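You operate a simulated robot arm through the tools that you are given. There is no shell and no other tool. Be economical: measure what you need, move in short steps, check, and stop when the job is done.

You run a simulated two-armed robot. Do the job below in one go: nothing can be reset, and whatever is moved stays where it is left.

## Task
Pull the lamp plug and the red plug, each with its switch off.
Fine: stand both plugs on the lock-out shelf; the sump plug and its switch stay as they are. Set down upright: red plug, hand lamp plug.

It is judged by the outcome, as a careful person would: the job done as asked, and still so three seconds after it is handed in. It fails if anything else is knocked over, pushed out of place, dropped, spilled or broken.

## Robot
Two 7-joint arms with fingered hands on one trunk, on a base that drives. Base frame: it is fixed to the floor where the robot stands at the start and does not move with it; the origin is under the middle of the robot, x ahead of it, y to its left, z up. Lengths are in mm, angles in rad, forces in N, time in s.
The left shoulder is at the start at [60, 166, 976], the right one opposite. With the tool pointing down near the work surface each hand reaches from about 300 to 840 mm from the robot's upright axis, wherever it stands, measured 20 degrees to its own side. Places, roughly: lamp socket switch [800, 300, 1000]; lock-out shelf [700, 300, 800]; spare socket switch [900, 0, 1000]; sump socket [700, 600, 1000]; sump socket switch [700, 500, 1000]. Payload 5 kg a hand.
The TCP of each hand is the grasp point between the finger pads, 32 mm short of the fingertips. In the tool frame z runs along the fingers and y along their closing line. The gripper opens to 160 mm. The gripper's body begins 89 mm behind the TCP. The gripper is a hand of 3 fingers: y runs from the thumb to the fingers, the wrist lies at [0, 0, -267] in the tool frame, and closing takes about 1.5 s.
Orientation is that of the tool frame in the base frame, as a unit quaternion [x, y, z, w]. With the fingers straight down and closing along the base's y, the tool's x points along the base's -x, its y along +y and its z along -z.

## Interface
- The arms move only by the tool play_rows. It takes "left_increments", "right_increments" or both (then of equal length, played together; a hand with none holds still); each is a list that holds one entry, the list of rows, each a list of 7 numbers: the turn, a rotation vector about the base's x, y, z in rad, then the shift along the base's x, y, z in mm, then the finger opening in mm, from 0 to 160. In form: [[[rx, ry, rz, x, y, z, claw], ...]]. A call has 1 to 8 rows; each row is the pose to reach, as a shift and turn from the pose commanded when the call began. Each row takes 0.2 s and may step no farther than 50 mm and 0.15 rad from the row before; otherwise, or with a gripper value out of range, the whole call is refused. A pose out of reach is approached as far as the arm can. The call stops where the force on the tool passes 40 N (or 10 N more than at its start, if that is more) or the arm is blocked; 0.2 s more then pass. The fingers move at their own pace (about 45 mm/s each) and stop on an object; they squeeze with about 22 N. The grip force told is the motor's: it shows also when the fingers shut on nothing. Time passes only in rows, and 0.2 s behind the last, so rows that repeat a pose let the fingers close. The reply holds the time, the measured pose of the TCP, the force on the tool along the base axes, the opening and the grip force, in the units named above and with some noise, with the torque about the TCP (base axes, N m) and any sound that the robot's microphone picked up, and new pictures: "show" is both (left out), scene, wrist or none (wrist: the cameras of the hands that moved).
- Cameras (640 x 400 px; columns grow to the right, rows downward): "scene" is now at [47.1, 8.4, 1613]; the picture's right is [0.08, -1.00, 0.00], its down [-0.75, -0.06, -0.65] and it looks along [0.65, 0.05, -0.76] (base axes); focal length 291 px, centre (320, 200). "left" rides on the left gripper at [-65, -4, -116] in its tool frame; the picture's right is [0.06, -1.00, 0.00], its down [0.87, 0.05, -0.49] and it looks along [0.49, 0.03, 0.87] (tool axes); focal length 261 px, centre (320, 200). "right" rides on the right gripper at [65, -4, -116] in its tool frame; the picture's right is [0.06, 1.00, 0.00], its down [-0.87, 0.05, -0.49] and it looks along [-0.49, 0.03, 0.87] (tool axes); focal length 261 px, centre (320, 200). There is no depth. A picture from a camera that has moved, and an enlarged one, comes with that camera's place and axes in the base frame and with its lens.
- move_column(by): slides the trunk up (or, below 0, down) by that many mm; the arms and the scene camera ride with it, the base frame stays. It gives what a move gives, with no picture.
- steer(legs): drives the robot by 1 to 6 legs, each [ahead, turn to the left] in mm and rad, along the robot's own axes; the way and the turn of a leg run together, so that a leg with both is an arc; at most 1500 mm and 3.142 rad a leg. The arms and the cameras ride along, it lands a little off, and it stops where it bumps. It gives what a move gives, and a new picture of the scene camera.
- hand_shape(shape, hand): the hand has 3 fingers and takes this shape, open, in about a second: jaw (thumb against the fingers, like two jaws); tri (thumb and two fingers); tip (a fingertip pinch); poke (one finger out to press); point (the index stretched); flat (the hand flat); cup (the hand cupped); fist (a fist). The gripper value then closes the fingers along that shape, each until it touches; the sizes above hold for jaw. It gives what a move gives, with no picture.
- aim_head(pan, tilt): turns the head with the scene camera to pan (to the left, within 1.501 rad either way) and tilt (down, from -0.506 to 1.204), counted from straight ahead of the robot. It gives what a move gives, and a new picture of the scene camera.
- close_up(camera, box): a new picture of the part [left, top, right, bottom] of that camera's present view, enlarged. The clock stands still meanwhile.
- job_done(): hands the job in; it is judged then, once.

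Work in short steps. Places have to be worked out from the pictures, the camera data and where the tool is seen: move nearer, look again, correct. Check each grasp and each placing, and mend what went wrong. You have 120 turns and 260 pictures in all, those below and enlarged ones among them. Open the grippers and draw the arms clear of the work before you hand the job in, unless the task says otherwise; then end with one line.

The tools are called by a JSON object that holds its "name" and its "arguments". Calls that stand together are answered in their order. play_rows: Moves the arms, as the interface text tells. Its arguments: {"type":"object","properties":{"left_increments":{"type":"array","items":{"type":"array","items":{"type":"array","items":{"type":"number"}}}},"right_increments":{"type":"array","items":{"type":"array","items":{"type":"array","items":{"type":"number"}}}},"show":{"type":"string","enum":["both","scene","wrist","none"]}},"required":[]} The other tools are called the same way: move_column (by) slides the trunk up or down; hand_shape (shape, hand) gives the hand a shape; steer (legs) drives the base; aim_head (pan, tilt) turns the head that bears the scene camera; close_up (camera, box) takes an enlarged picture of a part of a camera's view; job_done () hands the job in.

At the start:

```text
time_s: 0.0
left_position: [437.8, 355.6, 1213.4]
left_orientation: [-0.034, 0.999, 0.0, 0.0]
left_force: [-0.6, -0.6, -0.1]
left_moment: [0.02, 0.02, 0.03]
left_grip_width: 160.0
left_finger_force: 0.0
left_shape: jaw
right_position: [486.9, -150.8, 1209.1]
right_orientation: [-0.033, 0.999, 0.0, 0.0]
right_force: [-0.1, 0.0, 0.3]
right_moment: [0.01, -0.02, -0.01]
right_grip_width: 159.9
right_finger_force: 0.0
right_shape: jaw
trunk travel left (down, up): [-525.0, 65.0]
robot x, y, heading: [1.9, 1.0, 0.0]
head pan, tilt: [0.082, 0.859]
```

scene: 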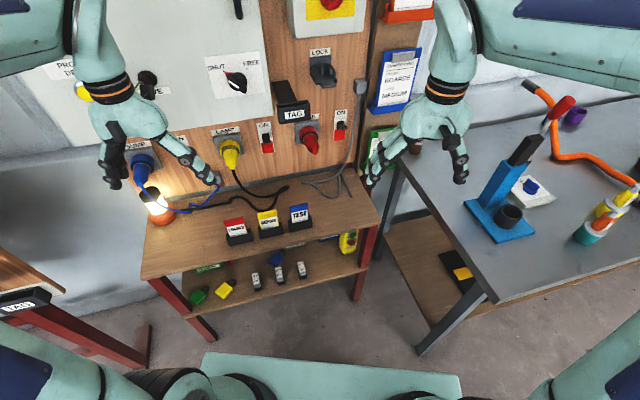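
right: 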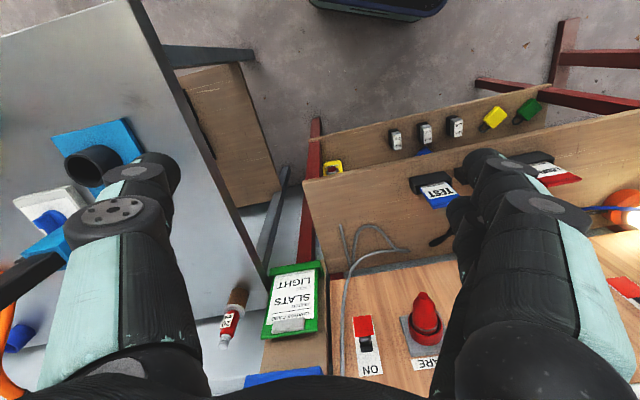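
left: 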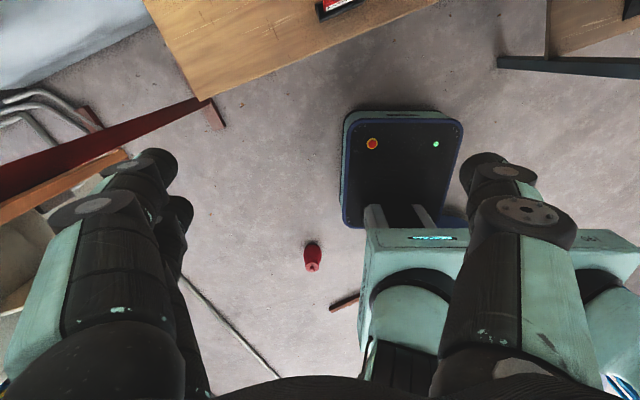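

The board shows sump, lamp and spare sockets with their switches. I'll enlarge the relevant parts first.

{"name": "close_up", "arguments": {"camera": "scene", "box": [100, 100, 260, 200]}}

{"name": "close_up", "arguments": {"camera": "scene", "box": [230, 80, 390, 180]}}

{"name": "close_up", "arguments": {"camera": "scene", "box": [140, 190, 380, 340]}}

```text
4.00 times, centred on (180, 150) of scene
camera zoom: at [47.1, 8.4, 1613.0], right [0.08, -1.0, 0.0], down [-0.75, -0.06, -0.65], along [0.65, 0.05, -0.76], focal length 1165 px, centre (880, 400)
```

zoom: 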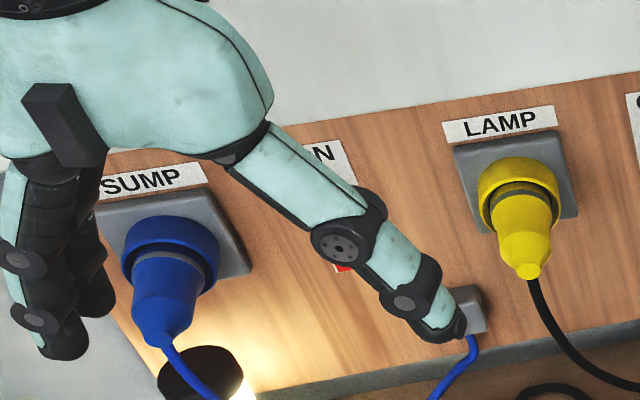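

```text
4.00 times, centred on (310, 130) of scene
camera zoom: at [47.1, 8.4, 1613.0], right [0.08, -1.0, 0.0], down [-0.75, -0.06, -0.65], along [0.65, 0.05, -0.76], focal length 1165 px, centre (360, 480)
```

zoom: 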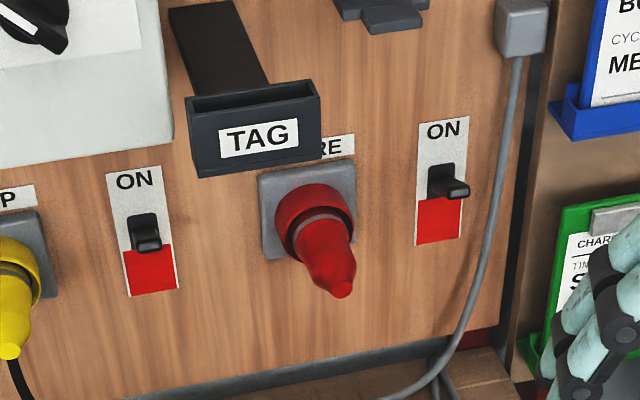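

```text
2.67 times, centred on (260, 265) of scene
camera zoom: at [47.1, 8.4, 1613.0], right [0.08, -1.0, 0.0], down [-0.75, -0.06, -0.65], along [0.65, 0.05, -0.76], focal length 777 px, centre (480, 27)
```

zoom: 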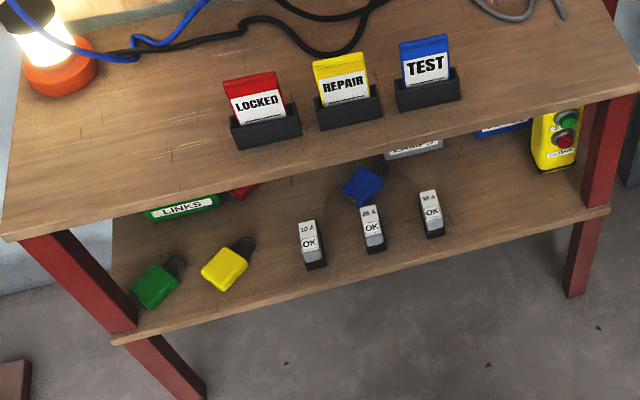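

The board is turned about 0.27 rad from my heading and the bench top sits at about z=800. I'll turn the base to face it squarely.

{"name": "steer", "arguments": {"legs": [[0, 0.27]]}}

```text
time_s: 1.3
left_position: [325.5, 458.6, 1214.6]
left_orientation: [-0.168, 0.986, 0.0, 0.001]
left_force: [-0.4, 0.3, -0.4]
left_moment: [-0.01, -0.01, -0.04]
left_grip_width: 159.6
left_finger_force: 0.0
left_shape: jaw
right_position: [509.0, -15.8, 1210.0]
right_orientation: [-0.167, 0.986, 0.0, 0.0]
right_force: [-0.2, -0.1, 0.7]
right_moment: [0.02, 0.01, -0.03]
right_grip_width: 159.9
right_finger_force: 0.1
right_shape: jaw
trunk travel left (down, up): [-525.0, 65.0]
robot x, y, heading: [0.7, 2.9, 0.271]
head pan, tilt: [0.082, 0.859]
camera scene: at [43.3, 21.7, 1613.0], right [0.34, -0.94, 0.0], down [-0.71, -0.26, -0.65], along [0.61, 0.22, -0.76], focal length 291 px, centre (320, 200)
```

scene: 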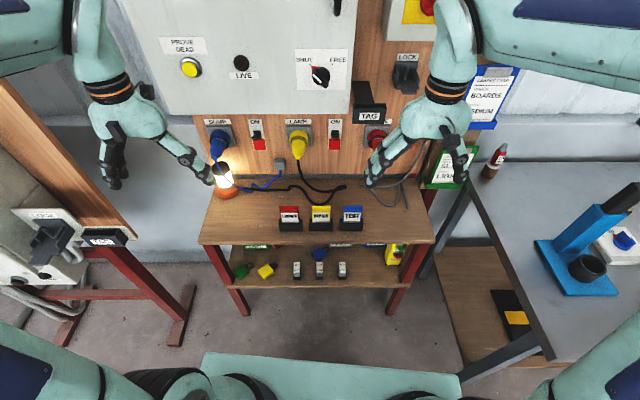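

The board normal is now close to the camera heading (~0.35). Enlarging switches and cords.

{"name": "close_up", "arguments": {"camera": "scene", "box": [190, 110, 318, 190]}}

{"name": "close_up", "arguments": {"camera": "scene", "box": [310, 80, 438, 160]}}

{"name": "close_up", "arguments": {"camera": "scene", "box": [200, 150, 440, 300]}}

```text
5.00 times, centred on (254, 150) of scene
camera zoom: at [43.3, 21.7, 1613.0], right [0.34, -0.94, 0.0], down [-0.71, -0.26, -0.65], along [0.61, 0.22, -0.76], focal length 1457 px, centre (650, 450)
```

zoom: 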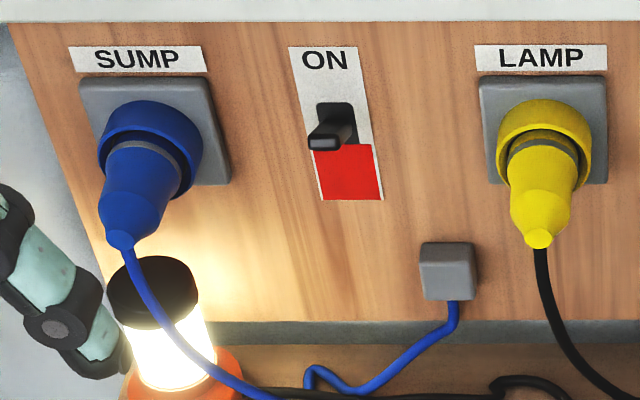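

```text
5.00 times, centred on (374, 120) of scene
camera zoom: at [43.3, 21.7, 1613.0], right [0.34, -0.94, 0.0], down [-0.71, -0.26, -0.65], along [0.61, 0.22, -0.76], focal length 1457 px, centre (50, 600)
```

zoom: 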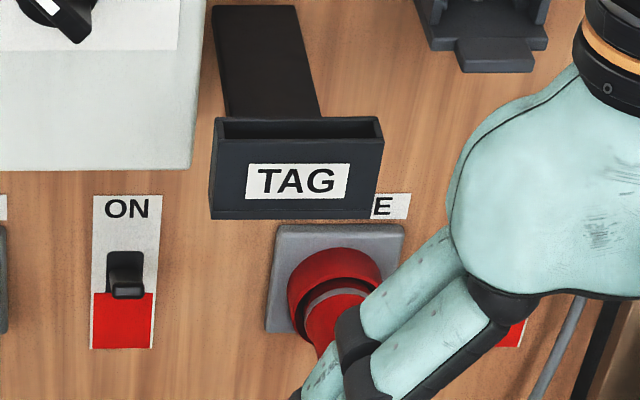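

```text
2.67 times, centred on (320, 225) of scene
camera zoom: at [43.3, 21.7, 1613.0], right [0.34, -0.94, 0.0], down [-0.71, -0.26, -0.65], along [0.61, 0.22, -0.76], focal length 777 px, centre (320, 133)
```

zoom: 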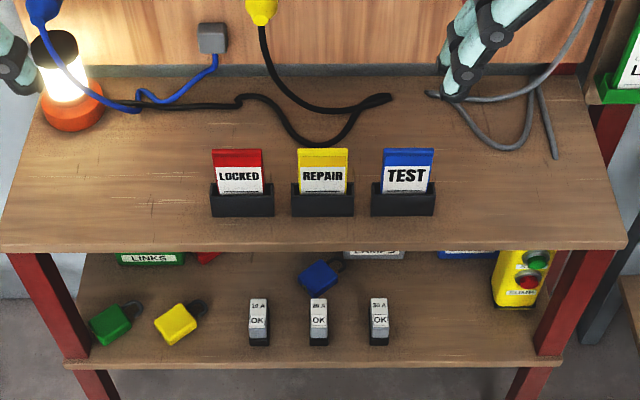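

Levers appear ON for all three; bench top ~z 815, board ~850 from my axis. I'll back up slightly for arm room, then bring both hands to horizontal facing the board.

{"name": "steer", "arguments": {"legs": [[-90, 0.07]]}}

{"name": "play_rows", "arguments": {"left_increments": [[[0.047, -0.135, 0, 10, 3, -12, 160], [0.095, -0.269, 0, 20, 7, -24, 160], [0.142, -0.404, 0, 30, 10, -36, 160], [0.189, -0.539, 0, 40, 14, -48, 160], [0.236, -0.673, 0, 50, 17, -60, 160], [0.284, -0.808, 0, 60, 21, -72, 160]]], "right_increments": [[[0.047, -0.135, 0, 10, 3, -12, 160], [0.095, -0.269, 0, 20, 7, -24, 160], [0.142, -0.404, 0, 30, 10, -36, 160], [0.189, -0.539, 0, 40, 14, -48, 160], [0.236, -0.673, 0, 50, 17, -60, 160], [0.284, -0.808, 0, 60, 21, -72, 160]]], "show": "scene"}}

```text
time_s: 2.4
left_position: [213.4, 458.0, 1216.0]
left_orientation: [-0.203, 0.979, 0.0, 0.0]
left_force: [-0.7, -0.3, 0.6]
left_moment: [0.01, 0.02, 0.03]
left_grip_width: 160.0
left_finger_force: 0.0
left_shape: jaw
right_position: [431.0, -3.1, 1209.0]
right_orientation: [-0.202, 0.979, 0.001, 0.0]
right_force: [0.7, 0.1, 0.4]
right_moment: [0.02, 0.0, 0.02]
right_grip_width: 159.8
right_finger_force: 0.1
right_shape: jaw
trunk travel left (down, up): [-525.0, 65.0]
robot x, y, heading: [-75.6, -18.4, 0.34]
head pan, tilt: [0.082, 0.859]
camera scene: at [-37.4, 3.4, 1613.2], right [0.41, -0.91, 0.0], down [-0.69, -0.31, -0.65], along [0.6, 0.27, -0.76], focal length 291 px, centre (320, 200)
```

scene: 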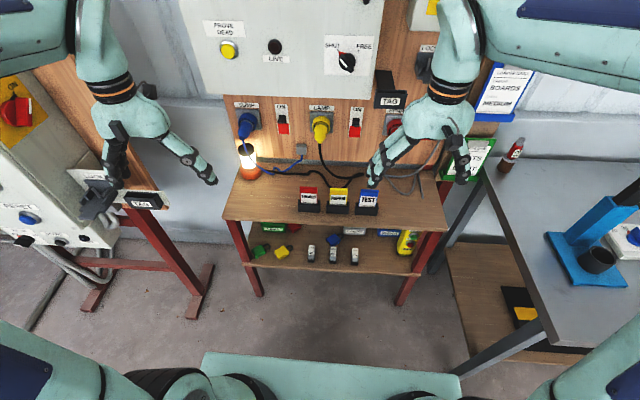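

```text
time_s: 3.8
left_position: [275.1, 477.8, 1141.3]
left_orientation: [-0.186, 0.89, 0.056, 0.412]
left_force: [-0.3, -1.1, 0.3]
left_moment: [-0.01, 0.01, -0.04]
left_grip_width: 159.7
left_finger_force: 0.2
left_shape: jaw
right_position: [491.6, 17.5, 1137.1]
right_orientation: [-0.185, 0.891, 0.058, 0.41]
right_force: [-0.1, 0.9, 1.2]
right_moment: [-0.04, 0.06, -0.02]
right_grip_width: 160.0
right_finger_force: 0.1
right_shape: jaw
trunk travel left (down, up): [-525.0, 65.0]
robot x, y, heading: [-83.0, -21.9, 0.344]
head pan, tilt: [0.082, 0.859]
camera scene: at [-35.2, 3.4, 1613.1], right [0.41, -0.91, 0.0], down [-0.69, -0.31, -0.65], along [0.59, 0.27, -0.76], focal length 291 px, centre (320, 200)
```

scene: 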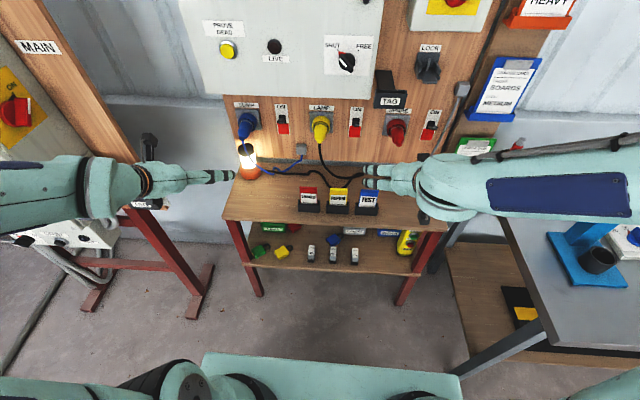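

Going well; the sim view confirms arms raised clear. Continuing the rotation to horizontal while centring the left hand on the lamp side.

{"name": "play_rows", "arguments": {"left_increments": [[[0.047, -0.135, 0, 36, -19, -16, 160], [0.095, -0.269, 0, 72, -38, -32, 160], [0.142, -0.404, 0, 108, -57, -48, 160], [0.189, -0.539, 0, 144, -76, -64, 160], [0.236, -0.673, 0, 178, -93, -80, 160]]], "right_increments": [[[0.047, -0.135, 0, 18, 7, -16, 160], [0.095, -0.269, 0, 36, 14, -32, 160], [0.142, -0.404, 0, 54, 21, -48, 160], [0.189, -0.539, 0, 72, 28, -64, 160], [0.236, -0.673, 0, 88, 33, -80, 160]]]}}

```text
time_s: 5.2
left_position: [453.7, 397.2, 1087.1]
left_orientation: [-0.138, 0.68, 0.111, 0.711]
left_force: [0.5, -0.8, -0.3]
left_moment: [-0.01, 0.01, 0.09]
left_grip_width: 159.9
left_finger_force: 0.0
left_shape: jaw
left hand out of reach, approached as far as the arm can: row 2, 3, 4
right_position: [513.7, 35.2, 1225.9]
right_orientation: [-0.143, 0.744, 0.081, 0.648]
right_force: [1.8, -0.2, 0.1]
right_moment: [0.01, -0.06, 0.07]
right_grip_width: 159.8
right_finger_force: 0.1
right_shape: jaw
right hand out of reach, approached as far as the arm can: row 3, 4, 5
trunk travel left (down, up): [-525.0, 65.0]
robot x, y, heading: [-76.3, -24.1, 0.35]
head pan, tilt: [0.082, 0.859]
stopped in row 5 (left hand): the arm was blocked; the commanded pose is now the measured one
camera scene: at [-32.4, 1.9, 1612.9], right [0.41, -0.91, 0.0], down [-0.69, -0.31, -0.65], along [0.59, 0.27, -0.76], focal length 291 px, centre (320, 200)
camera right: at [398.2, -11.2, 1178.5], right [-0.33, 0.94, -0.13], down [-0.38, -0.01, 0.93], along [0.87, 0.35, 0.35], focal length 261 px, centre (320, 200)
camera left: at [342.1, 354.4, 1149.7], right [0.35, -0.94, -0.02], down [-0.44, -0.15, -0.89], along [0.83, 0.32, -0.46], focal length 261 px, centre (320, 200)
```

scene: 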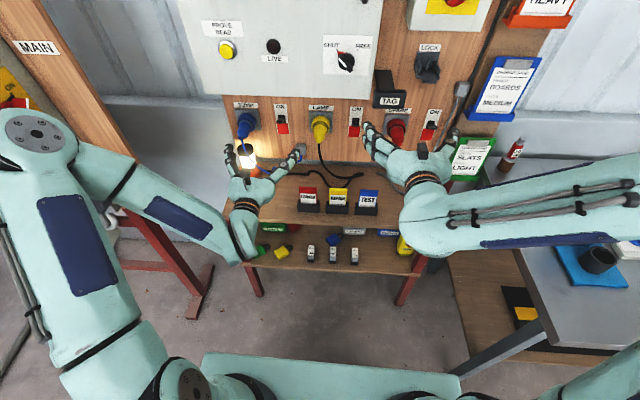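
right: 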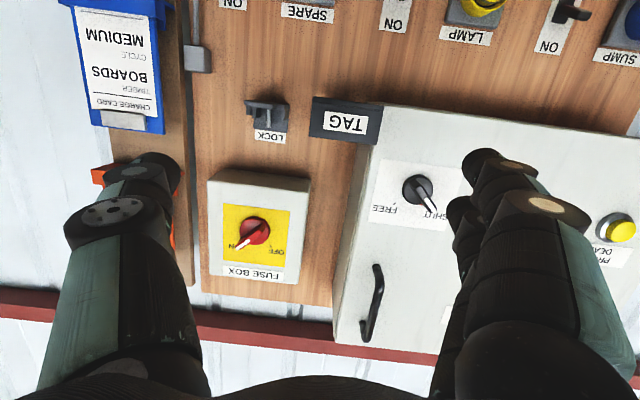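
left: 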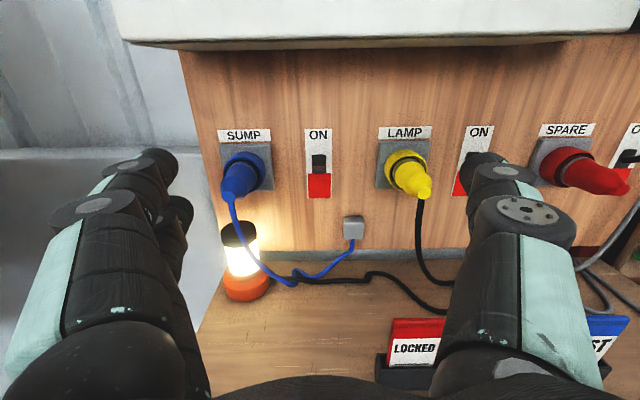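

Triangulating the LAMP label from two views gives the board plane about 880 mm along the heading 0.362, switches at z≈1000, bench top ≈790. The right wrist is at a limit palm-up; I'll roll it about its tool axis towards palm-down.

{"name": "play_rows", "arguments": {"right_increments": [[[-0.136, -0.044, 0.021, 4, 2, -8, 160], [-0.273, -0.089, 0.043, 8, 3, -16, 160], [-0.409, -0.133, 0.064, 12, 5, -24, 160], [-0.546, -0.177, 0.086, 16, 6, -32, 160], [-0.682, -0.222, 0.107, 20, 8, -40, 160], [-0.819, -0.266, 0.129, 24, 9, -48, 160], [-0.955, -0.311, 0.15, 28, 11, -56, 160], [-1.092, -0.355, 0.172, 32, 12, -64, 160]]], "show": "none"}}

```text
time_s: 7.0
left_position: [450.3, 397.3, 1087.5]
left_orientation: [-0.139, 0.68, 0.11, 0.712]
left_force: [0.0, 0.2, -0.3]
left_moment: [0.01, 0.02, -0.01]
left_grip_width: 160.0
left_finger_force: 0.1
left_shape: jaw
right_position: [535.1, 43.8, 1224.6]
right_orientation: [-0.528, 0.548, -0.283, 0.583]
right_force: [0.3, -2.0, -0.1]
right_moment: [0.01, -0.03, 0.11]
right_grip_width: 159.9
right_finger_force: 0.0
right_shape: jaw
right hand out of reach, approached as far as the arm can: row 1, 2, 3, 4, 5, 6, 7, 8
trunk travel left (down, up): [-525.0, 65.0]
robot x, y, heading: [-76.5, -25.9, 0.345]
head pan, tilt: [0.082, 0.859]
```

The roll is followed; height is lagging. Continue the roll.

{"name": "play_rows", "arguments": {"right_increments": [[[-0.136, -0.044, 0.021, 4, 2, 0, 160], [-0.273, -0.089, 0.043, 8, 3, 0, 160], [-0.409, -0.133, 0.064, 12, 5, 0, 160], [-0.546, -0.177, 0.086, 16, 6, 0, 160], [-0.682, -0.222, 0.107, 20, 8, 0, 160], [-0.819, -0.266, 0.129, 24, 9, 0, 160], [-0.955, -0.311, 0.15, 28, 11, 0, 160], [-1.092, -0.355, 0.172, 32, 12, 0, 160]]], "show": "scene"}}

```text
time_s: 8.8
left_position: [451.6, 397.1, 1088.9]
left_orientation: [-0.139, 0.68, 0.11, 0.712]
left_force: [0.4, -0.3, 0.0]
left_moment: [-0.02, 0.0, -0.01]
left_grip_width: 160.0
left_finger_force: 0.1
left_shape: jaw
right_position: [566.8, 55.6, 1230.6]
right_orientation: [0.744, -0.166, 0.559, -0.327]
right_force: [1.1, 0.1, -0.3]
right_moment: [-0.02, 0.03, -0.02]
right_grip_width: 159.8
right_finger_force: 0.1
right_shape: jaw
trunk travel left (down, up): [-525.0, 65.0]
robot x, y, heading: [-82.1, -22.8, 0.346]
head pan, tilt: [0.082, 0.859]
camera scene: at [-36.0, 3.1, 1613.0], right [0.41, -0.91, 0.0], down [-0.69, -0.31, -0.65], along [0.6, 0.27, -0.76], focal length 291 px, centre (320, 200)
```

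scene: 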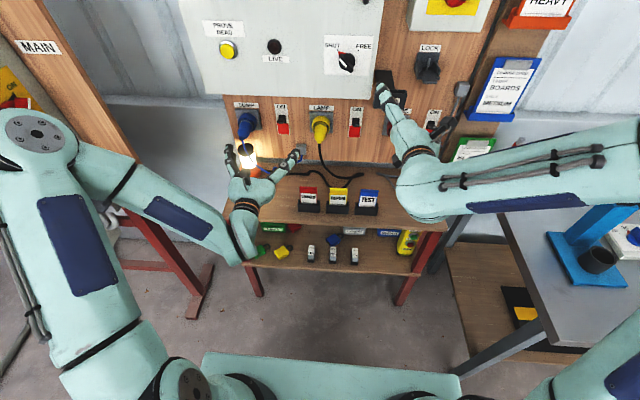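

Right arm is now in reach. Correct both hands to exactly face the board (tool z along heading 0.362) and bring them to viewing positions.

{"name": "play_rows", "arguments": {"left_increments": [[[0.005, 0.008, 0.001, 15, -21, -3, 160], [0.011, 0.017, 0.002, 30, -42, -7, 160], [0.016, 0.025, 0.003, 45, -63, -10, 160], [0.021, 0.034, 0.005, 60, -84, -13, 160], [0.027, 0.042, 0.006, 75, -106, -17, 160], [0.032, 0.051, 0.007, 89, -127, -20, 160]]], "right_increments": [[[-0.109, -0.065, 0.019, 14, -18, -23, 160], [-0.218, -0.131, 0.037, 28, -36, -47, 160], [-0.327, -0.196, 0.056, 42, -54, -70, 160], [-0.436, -0.262, 0.075, 55, -72, -93, 160], [-0.545, -0.328, 0.093, 69, -90, -117, 160], [-0.654, -0.393, 0.112, 83, -108, -140, 160]]]}}

```text
time_s: 10.4
left_position: [538.8, 271.9, 1068.4]
left_orientation: [-0.127, 0.695, 0.127, 0.696]
left_force: [-0.8, -0.8, 0.5]
left_moment: [-0.04, 0.04, 0.02]
left_grip_width: 160.2
left_finger_force: 0.2
left_shape: jaw
right_position: [546.1, -25.6, 1142.6]
right_orientation: [0.797, 0.005, 0.6, -0.073]
right_force: [-0.8, -0.7, 0.4]
right_moment: [0.02, 0.03, 0.04]
right_grip_width: 159.9
right_finger_force: 0.2
right_shape: jaw
right hand out of reach, approached as far as the arm can: row 1, 2, 3, 4, 5, 6
trunk travel left (down, up): [-525.0, 65.0]
robot x, y, heading: [-78.6, -19.0, 0.343]
head pan, tilt: [0.082, 0.859]
stopped in row 6 (right hand): the arm was blocked; the commanded pose is now the measured one
camera scene: at [-38.8, 2.7, 1613.2], right [0.41, -0.91, 0.0], down [-0.69, -0.31, -0.66], along [0.6, 0.27, -0.76], focal length 291 px, centre (320, 200)
camera right: at [453.2, -41.1, 1236.3], right [0.11, -0.99, -0.05], down [-0.71, -0.04, -0.7], along [0.7, 0.12, -0.71], focal length 261 px, centre (320, 200)
camera left: at [430.1, 225.8, 1134.0], right [0.35, -0.93, -0.06], down [-0.48, -0.12, -0.87], along [0.8, 0.34, -0.49], focal length 261 px, centre (320, 200)
```

scene: 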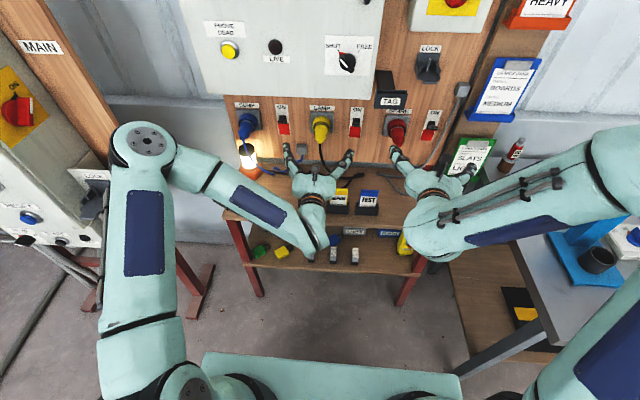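
right: 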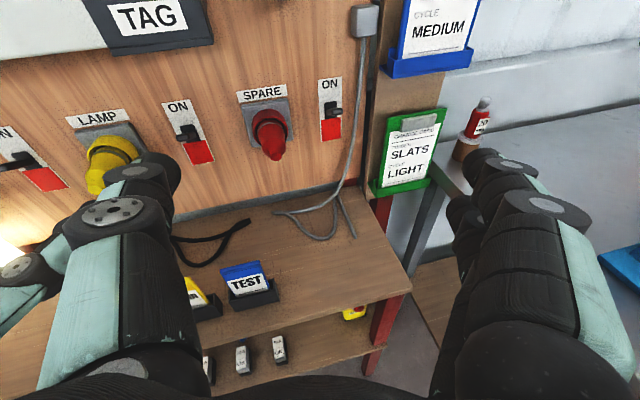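
left: 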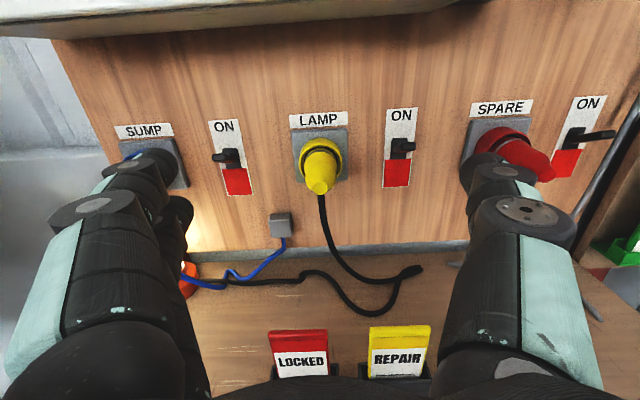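

Levers tilt up (ON). Right arm is awkward here; the left is in a good configuration. Let me enlarge the lamp switch from the left camera to locate its lever.

{"name": "close_up", "arguments": {"camera": "left", "box": [270, 90, 430, 190]}}

{"name": "close_up", "arguments": {"camera": "left", "box": [460, 80, 640, 192]}}

{"name": "close_up", "arguments": {"camera": "right", "box": [60, 60, 380, 260]}}

```text
4.00 times, centred on (350, 140) of left
camera zoom: at [430.1, 225.8, 1134.0], right [0.35, -0.93, -0.06], down [-0.48, -0.12, -0.87], along [0.8, 0.34, -0.49], focal length 1043 px, centre (200, 440)
```

zoom: 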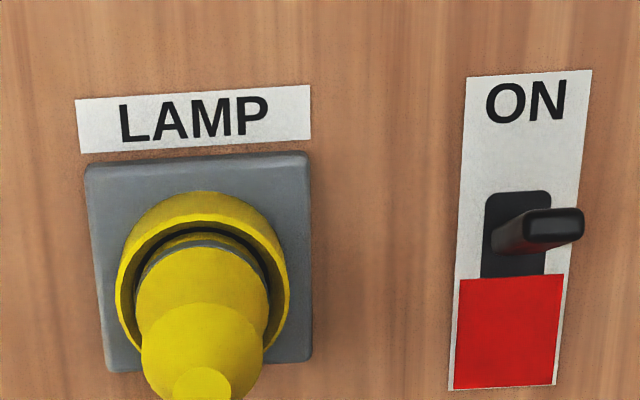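

```text
3.56 times, centred on (550, 136) of left
camera zoom: at [430.1, 225.8, 1134.0], right [0.35, -0.93, -0.06], down [-0.48, -0.12, -0.87], along [0.8, 0.34, -0.49], focal length 927 px, centre (-498, 428)
```

zoom: 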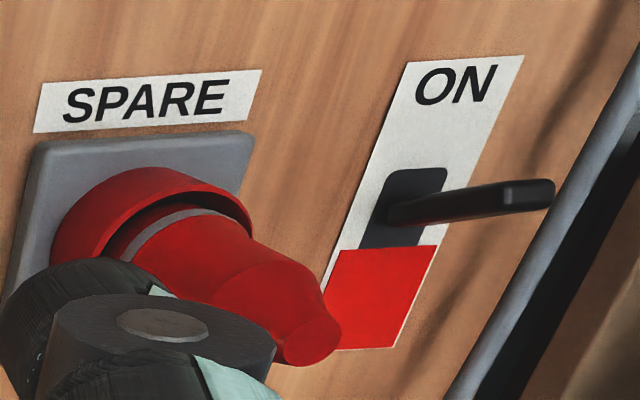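

```text
2.00 times, centred on (220, 160) of right
camera zoom: at [453.2, -41.1, 1236.3], right [0.11, -0.99, -0.05], down [-0.71, -0.04, -0.7], along [0.7, 0.12, -0.71], focal length 521 px, centre (520, 280)
```

zoom: 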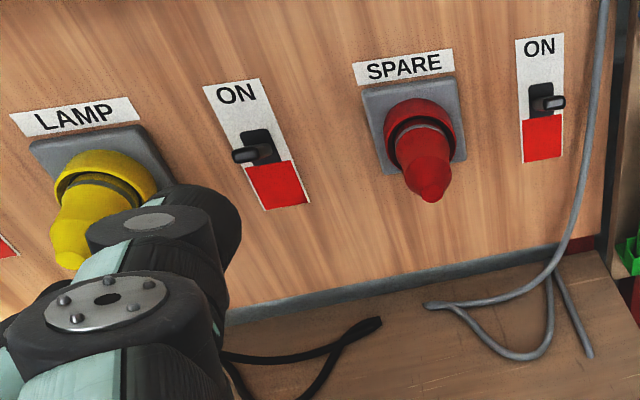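

Lamp lever: base ≈ (F880, L−57, z993), tip sticks out to F≈833, z≈1014, so push down. I'll park the right hand a bit further right/up, and move the left with closed fingers to just above the lamp lever, short of the board.

{"name": "play_rows", "arguments": {"right_increments": [[[0, 0, 0, 0, -22, 10, 160], [0, 0, 0, 0, -44, 20, 160], [0, 0, 0, 0, -66, 30, 160], [0, 0, 0, 0, -88, 40, 160]]], "left_increments": [[[0, 0, 0, 0, 0, 0, 100], [0, 0, 0, 0, 0, 0, 60], [0, 0, 0, 0, 0, 0, 30], [0, 0, 0, 0, 0, 0, 0]]], "show": "none"}}

{"name": "play_rows", "arguments": {"left_increments": [[[0, 0, 0, 32, -8, -3, 0], [0, 0, 0, 64, -16, -6, 0], [0, 0, 0, 96, -24, -9, 0], [0, 0, 0, 128, -32, -12, 0], [0, 0, 0, 160, -45, -14, 0], [0, 0, 0, 192, -57, -18, 0]]], "show": "both"}}

```text
time_s: 11.6
left_position: [539.9, 270.4, 1066.5]
left_orientation: [-0.127, 0.696, 0.127, 0.695]
left_force: [0.5, 0.5, 0.0]
left_moment: [0.03, 0.01, -0.01]
left_grip_width: 58.8
left_finger_force: 0.1
left_shape: jaw
right_position: [490.0, 62.0, 1241.3]
right_orientation: [0.753, 0.144, 0.616, -0.182]
right_force: [0.7, -0.3, -0.9]
right_moment: [-0.01, -0.02, -0.01]
right_grip_width: 160.1
right_finger_force: 0.1
right_shape: jaw
right hand out of reach, approached as far as the arm can: row 1, 2, 3, 4
trunk travel left (down, up): [-525.0, 65.0]
robot x, y, heading: [-78.4, -20.0, 0.342]
head pan, tilt: [0.082, 0.859]
stopped in row 4 (right hand): the arm was blocked; the commanded pose is now the measured one
```

```text
time_s: 13.0
left_position: [732.6, 214.3, 1047.0]
left_orientation: [-0.127, 0.696, 0.127, 0.695]
left_force: [0.3, -0.2, -0.5]
left_moment: [-0.02, -0.02, 0.01]
left_grip_width: 0.1
left_finger_force: 22.2
left_shape: jaw
right_position: [488.9, 61.0, 1240.5]
right_orientation: [0.753, 0.145, 0.616, -0.183]
right_force: [0.2, -0.6, 0.4]
right_moment: [0.0, -0.02, 0.04]
right_grip_width: 159.9
right_finger_force: 0.1
right_shape: jaw
trunk travel left (down, up): [-525.0, 65.0]
robot x, y, heading: [-74.2, -18.8, 0.341]
head pan, tilt: [0.082, 0.859]
camera scene: at [-35.2, 2.6, 1613.0], right [0.41, -0.91, 0.0], down [-0.69, -0.31, -0.65], along [0.6, 0.27, -0.76], focal length 291 px, centre (320, 200)
camera left: at [624.0, 168.4, 1113.2], right [0.35, -0.93, -0.06], down [-0.48, -0.12, -0.87], along [0.8, 0.34, -0.49], focal length 261 px, centre (320, 200)
```

scene: 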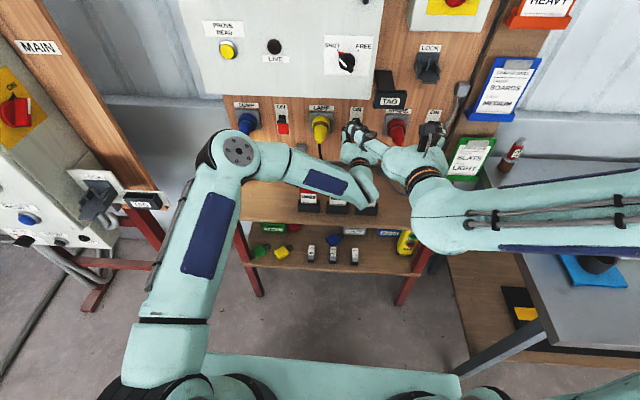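
left: 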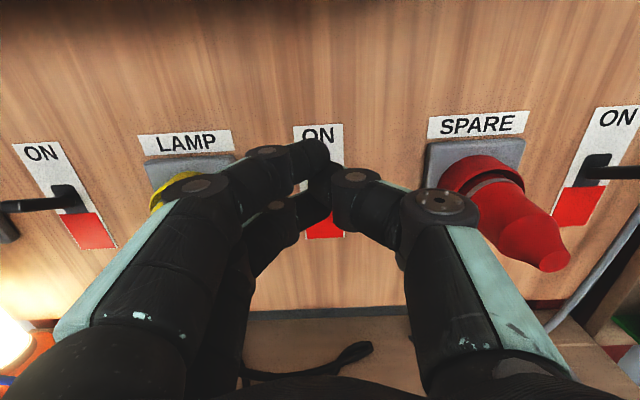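

Fingertips are centred on the switch column (L −59). Advance 54 mm above the lever, then press down gradually.

{"name": "play_rows", "arguments": {"left_increments": [[[0, 0, 0, 25, 9.5, 2, 0], [0, 0, 0, 50.5, 19.1, 3, 0], [0, 0, 0, 50.5, 19.1, -10, 0], [0, 0, 0, 50.5, 19.1, -20, 0], [0, 0, 0, 50.5, 19.1, -30, 0], [0, 0, 0, 50.5, 19.1, -40, 0], [0, 0, 0, 50.5, 19.1, -50, 0], [0, 0, 0, 50.5, 19.1, -60, 0]]], "show": "wrist"}}

```text
time_s: 14.8
left_position: [782.5, 233.1, 996.7]
left_orientation: [-0.127, 0.691, 0.129, 0.7]
left_force: [-2.5, -1.2, 20.7]
left_moment: [0.26, -0.59, 0.04]
left_grip_width: 0.0
left_finger_force: 21.6
left_shape: jaw
right_position: [486.9, 61.4, 1241.9]
right_orientation: [0.752, 0.145, 0.616, -0.183]
right_force: [-0.3, 0.1, -0.3]
right_moment: [-0.04, 0.02, 0.03]
right_grip_width: 160.1
right_finger_force: 0.1
right_shape: jaw
trunk travel left (down, up): [-525.0, 65.0]
robot x, y, heading: [-75.5, -22.8, 0.343]
head pan, tilt: [0.082, 0.859]
camera left: at [673.6, 187.8, 1060.9], right [0.36, -0.93, -0.06], down [-0.47, -0.12, -0.87], along [0.81, 0.34, -0.48], focal length 261 px, centre (320, 200)
```

left: 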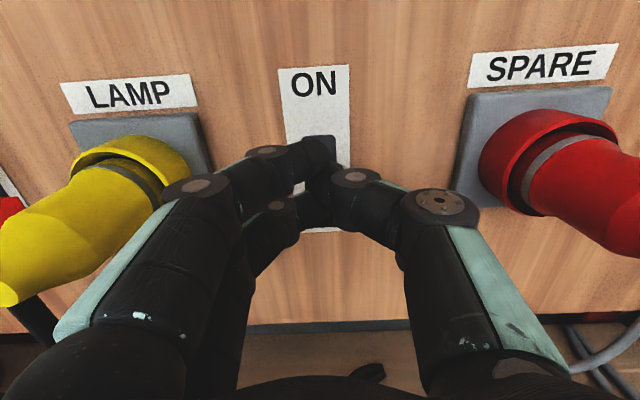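

Contact force 21 N upward: I'm on the lever. Press on further.

{"name": "play_rows", "arguments": {"left_increments": [[[0, 0, 0, 0, 0, -8, 0], [0, 0, 0, 0, 0, -16, 0], [0, 0, 0, 0, 0, -24, 0], [0, 0, 0, 0, 0, -32, 0]]], "show": "wrist"}}

```text
time_s: 15.3
left_position: [784.7, 231.9, 995.7]
left_orientation: [-0.125, 0.685, 0.131, 0.705]
left_force: [-11.6, -3.7, 21.2]
left_moment: [0.18, -0.43, 0.03]
left_grip_width: 0.0
left_finger_force: 22.3
left_shape: jaw
right_position: [486.9, 62.6, 1241.7]
right_orientation: [0.753, 0.145, 0.615, -0.183]
right_force: [-0.1, 1.1, 0.4]
right_moment: [0.02, -0.01, -0.02]
right_grip_width: 159.9
right_finger_force: 0.0
right_shape: jaw
trunk travel left (down, up): [-525.0, 65.0]
robot x, y, heading: [-75.5, -25.3, 0.345]
head pan, tilt: [0.082, 0.859]
stopped in row 2 (left hand): the force on the tool passed its limit (the readings are from after the stop); the commanded pose is now the measured one
camera left: at [674.4, 186.6, 1058.0], right [0.36, -0.93, -0.07], down [-0.46, -0.11, -0.88], along [0.82, 0.35, -0.46], focal length 261 px, centre (320, 200)
```

left: 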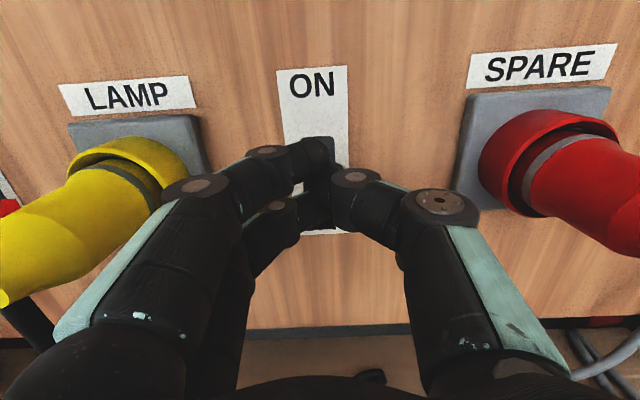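

Resistance built up to the limit, with a push back from the board side. Lift off, retreat, and inspect.

{"name": "play_rows", "arguments": {"left_increments": [[[0.02, 0.01, 0, -5, -2, 20, 0], [0, 0, 0, -45, -17, 40, 0], [0, 0, 0, -85, -32, 50, 0], [0, 0, 0, -120, -43, 50, 0]]], "show": "none"}}

{"name": "close_up", "arguments": {"camera": "left", "box": [240, 80, 400, 240]}}

{"name": "close_up", "arguments": {"camera": "scene", "box": [300, 90, 460, 190]}}

```text
time_s: 16.3
left_position: [664.4, 191.4, 1037.4]
left_orientation: [-0.125, 0.69, 0.129, 0.701]
left_force: [-1.0, 0.8, -0.3]
left_moment: [-0.02, 0.01, -0.02]
left_grip_width: 0.0
left_finger_force: 22.2
left_shape: jaw
right_position: [488.6, 63.2, 1240.9]
right_orientation: [0.753, 0.145, 0.615, -0.183]
right_force: [-0.5, 0.0, 0.3]
right_moment: [0.01, -0.01, 0.01]
right_grip_width: 160.0
right_finger_force: 0.0
right_shape: jaw
trunk travel left (down, up): [-525.0, 65.0]
robot x, y, heading: [-78.4, -17.7, 0.347]
head pan, tilt: [0.082, 0.859]
```

```text
2.50 times, centred on (320, 160) of left
camera zoom: at [556.1, 144.9, 1101.9], right [0.36, -0.93, -0.07], down [-0.47, -0.12, -0.88], along [0.81, 0.34, -0.48], focal length 652 px, centre (320, 300)
```

zoom: 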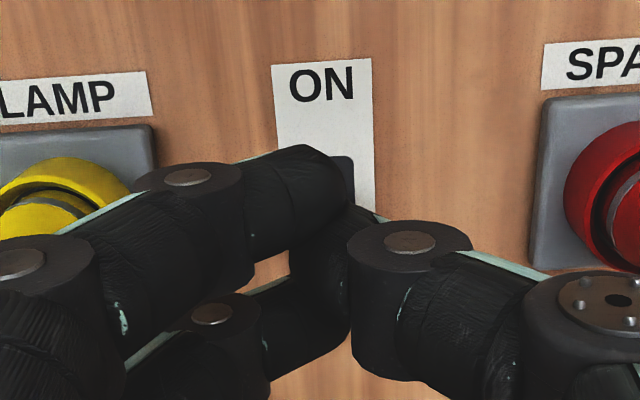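

```text
4.00 times, centred on (380, 140) of scene
camera zoom: at [-36.2, 3.1, 1613.1], right [0.41, -0.91, 0.0], down [-0.69, -0.31, -0.65], along [0.6, 0.27, -0.76], focal length 1165 px, centre (80, 440)
```

zoom: 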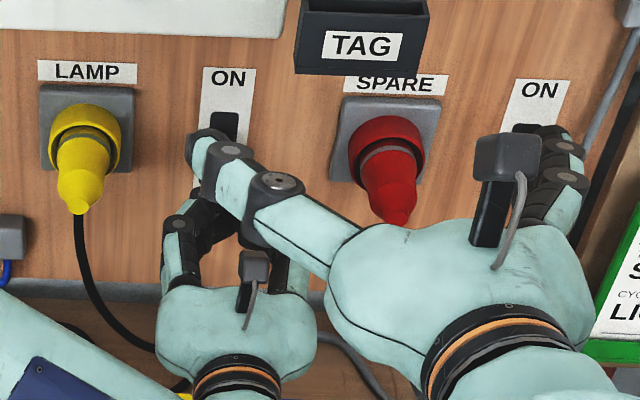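

Fingers block the view; slide the left hand left to see the switch.

{"name": "play_rows", "arguments": {"left_increments": [[[0, 0, 0, -22, 30, 5, 0], [0, 0, 0, -45, 60, 10, 0], [0, 0, 0, -67, 90, 15, 0]]], "show": "none"}}

{"name": "close_up", "arguments": {"camera": "left", "box": [400, 60, 560, 220]}}

```text
time_s: 17.1
left_position: [596.2, 281.0, 1050.7]
left_orientation: [-0.126, 0.69, 0.129, 0.701]
left_force: [-0.2, 0.5, -0.2]
left_moment: [0.02, 0.0, -0.04]
left_grip_width: 0.0
left_finger_force: 21.6
left_shape: jaw
right_position: [488.0, 62.3, 1241.1]
right_orientation: [0.752, 0.146, 0.616, -0.183]
right_force: [-0.5, -0.3, 1.0]
right_moment: [0.0, -0.02, -0.01]
right_grip_width: 159.9
right_finger_force: 0.1
right_shape: jaw
trunk travel left (down, up): [-525.0, 65.0]
robot x, y, heading: [-79.8, -21.0, 0.347]
head pan, tilt: [0.082, 0.859]
```

```text
2.50 times, centred on (480, 140) of left
camera zoom: at [487.3, 235.8, 1115.7], right [0.36, -0.93, -0.06], down [-0.47, -0.12, -0.88], along [0.81, 0.34, -0.48], focal length 652 px, centre (-80, 350)
```

zoom: 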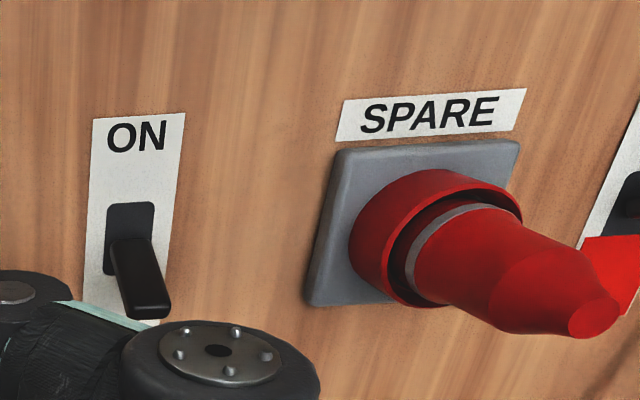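

The lamp lever is now down (OFF). Next: open the left hand and line it up in front of the lamp plug (L≈66, z≈994).

{"name": "play_rows", "arguments": {"left_increments": [[[-0.006, 0.015, 0, 0, 10, -12, 120], [-0.006, 0.015, 0, 0, 13, -25, 120], [-0.006, 0.015, 0, -5, 13, -38, 120], [-0.006, 0.015, 0, -5, 13, -50, 120], [-0.006, 0.015, 0, -5, 13, -57, 120], [-0.006, 0.015, 0, -5, 13, -57, 120], [-0.006, 0.015, 0, 18, 22, -57, 120], [-0.006, 0.015, 0, 40, 30, -57, 120]]], "show": "both"}}

```text
time_s: 18.9
left_position: [637.6, 311.1, 994.9]
left_orientation: [-0.125, 0.696, 0.128, 0.695]
left_force: [-0.2, -0.2, -0.2]
left_moment: [-0.01, 0.01, 0.0]
left_grip_width: 119.9
left_finger_force: 0.1
left_shape: jaw
right_position: [489.8, 62.4, 1240.7]
right_orientation: [0.752, 0.146, 0.616, -0.184]
right_force: [0.1, -0.6, -0.6]
right_moment: [0.01, 0.0, -0.02]
right_grip_width: 159.8
right_finger_force: 0.1
right_shape: jaw
trunk travel left (down, up): [-525.0, 65.0]
robot x, y, heading: [-75.3, -21.5, 0.35]
head pan, tilt: [0.082, 0.859]
camera scene: at [-35.7, 3.2, 1613.0], right [0.41, -0.91, 0.0], down [-0.69, -0.31, -0.65], along [0.6, 0.27, -0.76], focal length 291 px, centre (320, 200)
camera left: at [529.1, 265.6, 1061.5], right [0.35, -0.93, -0.07], down [-0.48, -0.12, -0.87], along [0.8, 0.34, -0.49], focal length 261 px, centre (320, 200)
```

scene: 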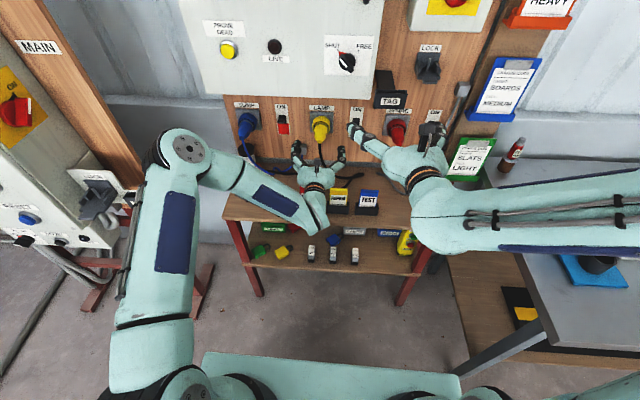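
left: 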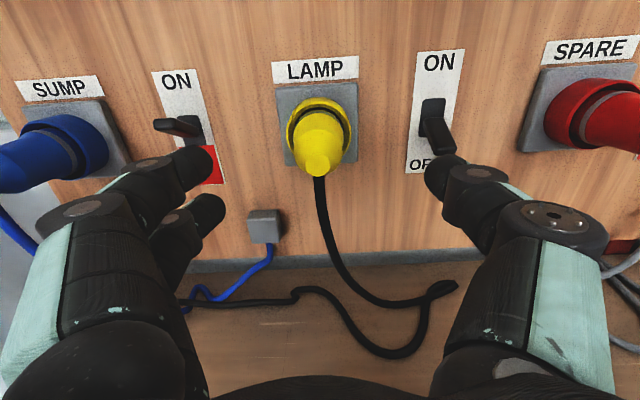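

"OFF" is revealed at the lamp switch. Plug is centred at L≈65, z≈995; advance 112 mm with fingers either side, then close.

{"name": "play_rows", "arguments": {"left_increments": [[[0, 0, 0, 35, 13.2, 0, 120], [0, 0, 0, 70, 26.4, 0, 120], [0, 0, 0, 95, 36, 0, 120], [0, 0, 0, 104.7, 39.6, 0, 120]]], "show": "wrist"}}

```text
time_s: 19.9
left_position: [742.2, 350.6, 995.7]
left_orientation: [-0.127, 0.695, 0.13, 0.695]
left_force: [-1.2, 0.2, 0.5]
left_moment: [-0.03, 0.03, 0.01]
left_grip_width: 119.9
left_finger_force: 0.1
left_shape: jaw
right_position: [489.0, 63.6, 1241.0]
right_orientation: [0.754, 0.144, 0.614, -0.183]
right_force: [-0.7, -0.3, -0.2]
right_moment: [-0.02, 0.01, 0.03]
right_grip_width: 160.1
right_finger_force: 0.1
right_shape: jaw
trunk travel left (down, up): [-525.0, 65.0]
robot x, y, heading: [-78.4, -19.6, 0.347]
head pan, tilt: [0.082, 0.859]
camera left: at [633.9, 306.3, 1061.2], right [0.35, -0.93, -0.07], down [-0.48, -0.12, -0.87], along [0.8, 0.34, -0.49], focal length 261 px, centre (320, 200)
```

left: 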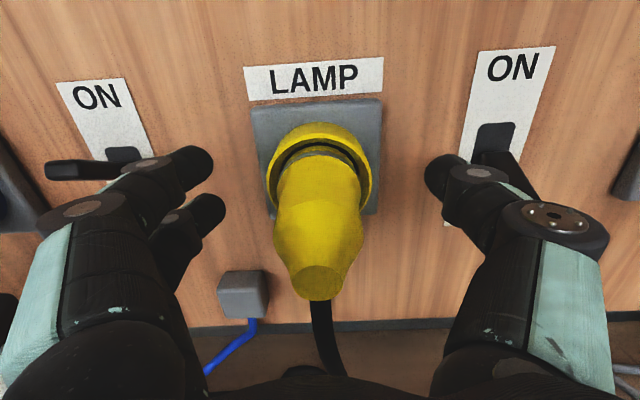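

Well centred between fingers and thumb. Close on the plug body.

{"name": "play_rows", "arguments": {"left_increments": [[[0, 0, 0, 0, 0, 0, 60], [0, 0, 0, 0, 0, 0, 30], [0, 0, 0, 0, 0, 0, 20], [0, 0, 0, 0, 0, 0, 15], [0, 0, 0, 0, 0, 0, 15], [0, 0, 0, 0, 0, 0, 15], [0, 0, 0, 0, 0, 0, 15]]], "show": "wrist"}}

```text
time_s: 21.5
left_position: [739.1, 351.0, 997.6]
left_orientation: [-0.127, 0.695, 0.129, 0.696]
left_force: [-22.7, -6.2, 3.3]
left_moment: [0.35, 0.29, 0.21]
left_grip_width: 48.5
left_finger_force: 22.1
left_shape: jaw
right_position: [485.6, 62.4, 1241.5]
right_orientation: [0.753, 0.144, 0.616, -0.182]
right_force: [1.1, -0.4, 0.5]
right_moment: [0.03, -0.05, -0.01]
right_grip_width: 159.9
right_finger_force: 0.0
right_shape: jaw
trunk travel left (down, up): [-525.0, 65.0]
robot x, y, heading: [-80.6, -19.7, 0.343]
head pan, tilt: [0.082, 0.859]
camera left: at [630.9, 305.6, 1062.5], right [0.36, -0.93, -0.07], down [-0.48, -0.12, -0.87], along [0.8, 0.34, -0.49], focal length 261 px, centre (320, 200)
```

left: 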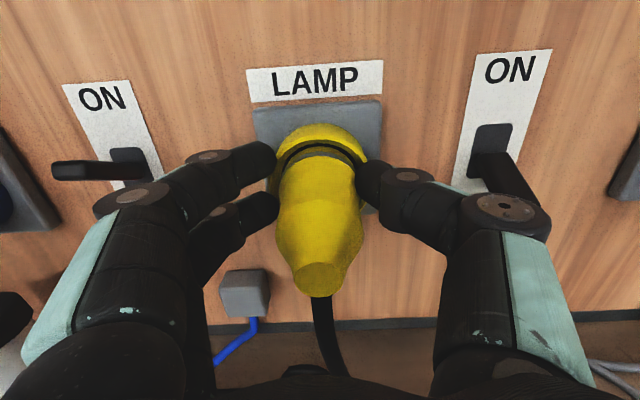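

Gripped at 48 mm. Now pull straight out along the board normal.

{"name": "play_rows", "arguments": {"left_increments": [[[0, 0, 0, -5, -2, 0, 10], [0, 0, 0, -14, -5.3, 0, 10], [0, 0, 0, -28, -10.6, 0, 10], [0, 0, 0, -47, -17.7, 0, 10], [0, 0, 0, -66, -24.8, 2, 10], [0, 0, 0, -84, -31.9, 4, 10]]], "show": "wrist"}}

```text
time_s: 22.9
left_position: [658.7, 318.4, 999.8]
left_orientation: [-0.127, 0.695, 0.13, 0.695]
left_force: [0.7, -0.2, -1.1]
left_moment: [0.02, 0.05, 0.01]
left_grip_width: 39.6
left_finger_force: 22.2
left_shape: jaw
right_position: [488.3, 61.6, 1240.9]
right_orientation: [0.753, 0.144, 0.615, -0.182]
right_force: [0.5, 0.6, -0.2]
right_moment: [0.01, 0.02, 0.03]
right_grip_width: 159.9
right_finger_force: 0.0
right_shape: jaw
trunk travel left (down, up): [-525.0, 65.0]
robot x, y, heading: [-80.4, -22.4, 0.342]
head pan, tilt: [0.082, 0.859]
camera left: at [550.1, 273.3, 1066.2], right [0.36, -0.93, -0.07], down [-0.48, -0.12, -0.87], along [0.8, 0.34, -0.49], focal length 261 px, centre (320, 200)
```

left: 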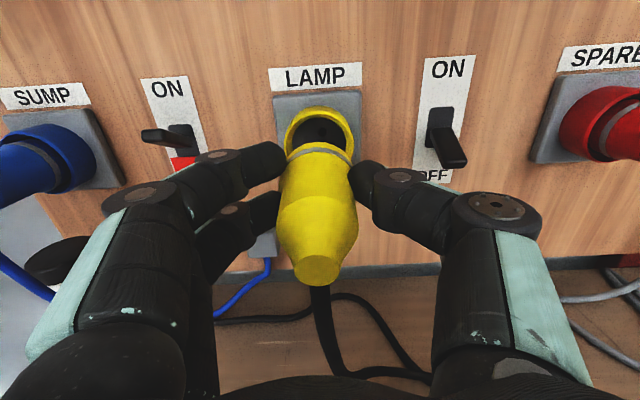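

The plug is out (empty lamp socket visible) and the grip holds. Retreat further and look at the plug.

{"name": "play_rows", "arguments": {"left_increments": [[[0, 0, 0, -19, -7, 0, 10], [0, 0, 0, -38, -14, 5, 10], [0, 0, 0, -57, -21, 10, 10], [0, 0, 0, -75, -28, 15, 10]]], "show": "both"}}

{"name": "close_up", "arguments": {"camera": "left", "box": [240, 100, 400, 300]}}

{"name": "close_up", "arguments": {"camera": "scene", "box": [220, 120, 460, 270]}}

```text
time_s: 23.9
left_position: [582.9, 290.0, 1015.5]
left_orientation: [-0.127, 0.695, 0.129, 0.696]
left_force: [-0.1, 0.1, -1.3]
left_moment: [-0.01, 0.01, -0.01]
left_grip_width: 39.8
left_finger_force: 21.9
left_shape: jaw
right_position: [488.4, 62.8, 1240.6]
right_orientation: [0.754, 0.144, 0.615, -0.182]
right_force: [0.0, 0.3, -0.2]
right_moment: [0.01, 0.02, -0.02]
right_grip_width: 160.1
right_finger_force: 0.1
right_shape: jaw
trunk travel left (down, up): [-525.0, 65.0]
robot x, y, heading: [-81.2, -20.0, 0.348]
head pan, tilt: [0.082, 0.859]
camera scene: at [-36.0, 3.3, 1613.1], right [0.41, -0.91, 0.0], down [-0.69, -0.31, -0.65], along [0.6, 0.27, -0.76], focal length 291 px, centre (320, 200)
camera left: at [476.0, 244.5, 1081.2], right [0.36, -0.93, -0.07], down [-0.48, -0.12, -0.87], along [0.8, 0.34, -0.49], focal length 261 px, centre (320, 200)
```

scene: 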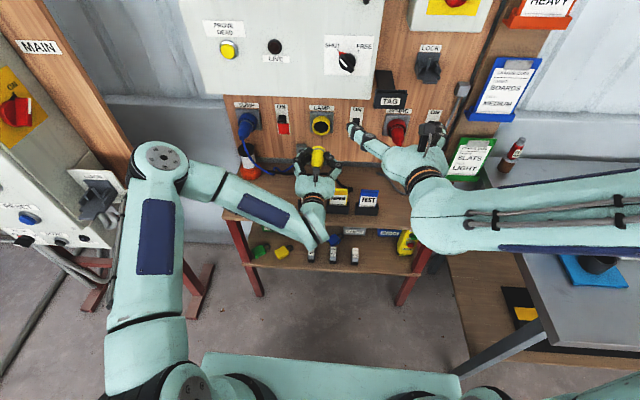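
left: 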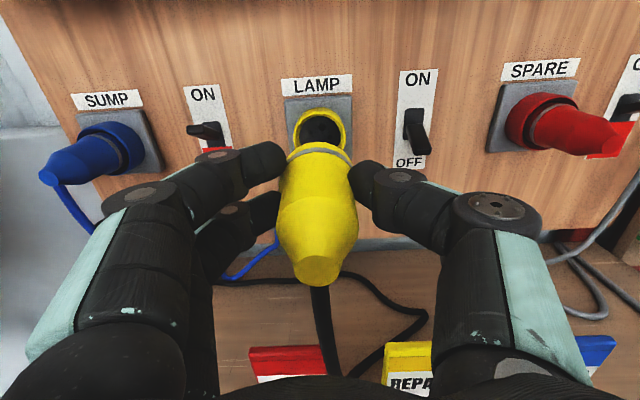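

```text
2.00 times, centred on (320, 200) of left
camera zoom: at [476.0, 244.5, 1081.2], right [0.36, -0.93, -0.07], down [-0.48, -0.12, -0.87], along [0.8, 0.34, -0.49], focal length 521 px, centre (320, 200)
```

zoom: 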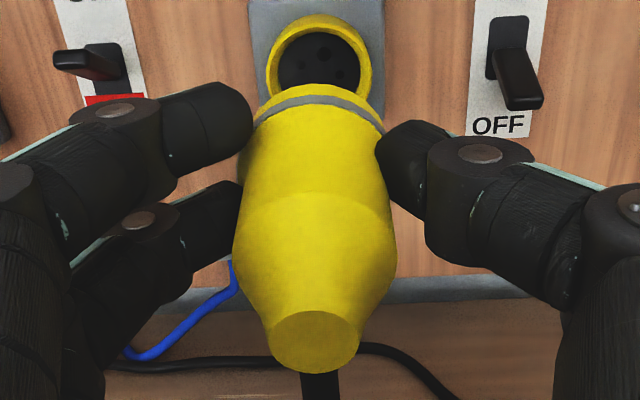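

```text
2.67 times, centred on (340, 195) of scene
camera zoom: at [-36.0, 3.3, 1613.1], right [0.41, -0.91, 0.0], down [-0.69, -0.31, -0.65], along [0.6, 0.27, -0.76], focal length 777 px, centre (267, 213)
```

zoom: 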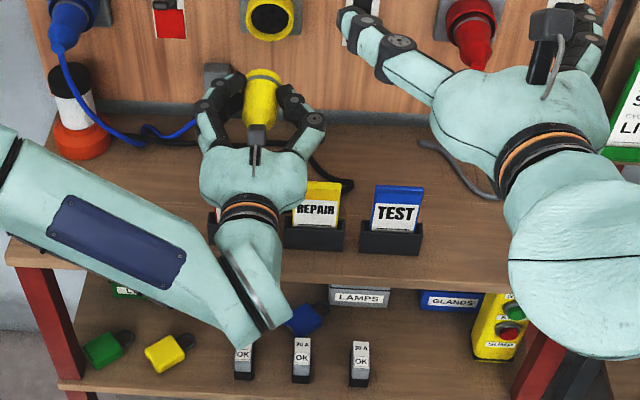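

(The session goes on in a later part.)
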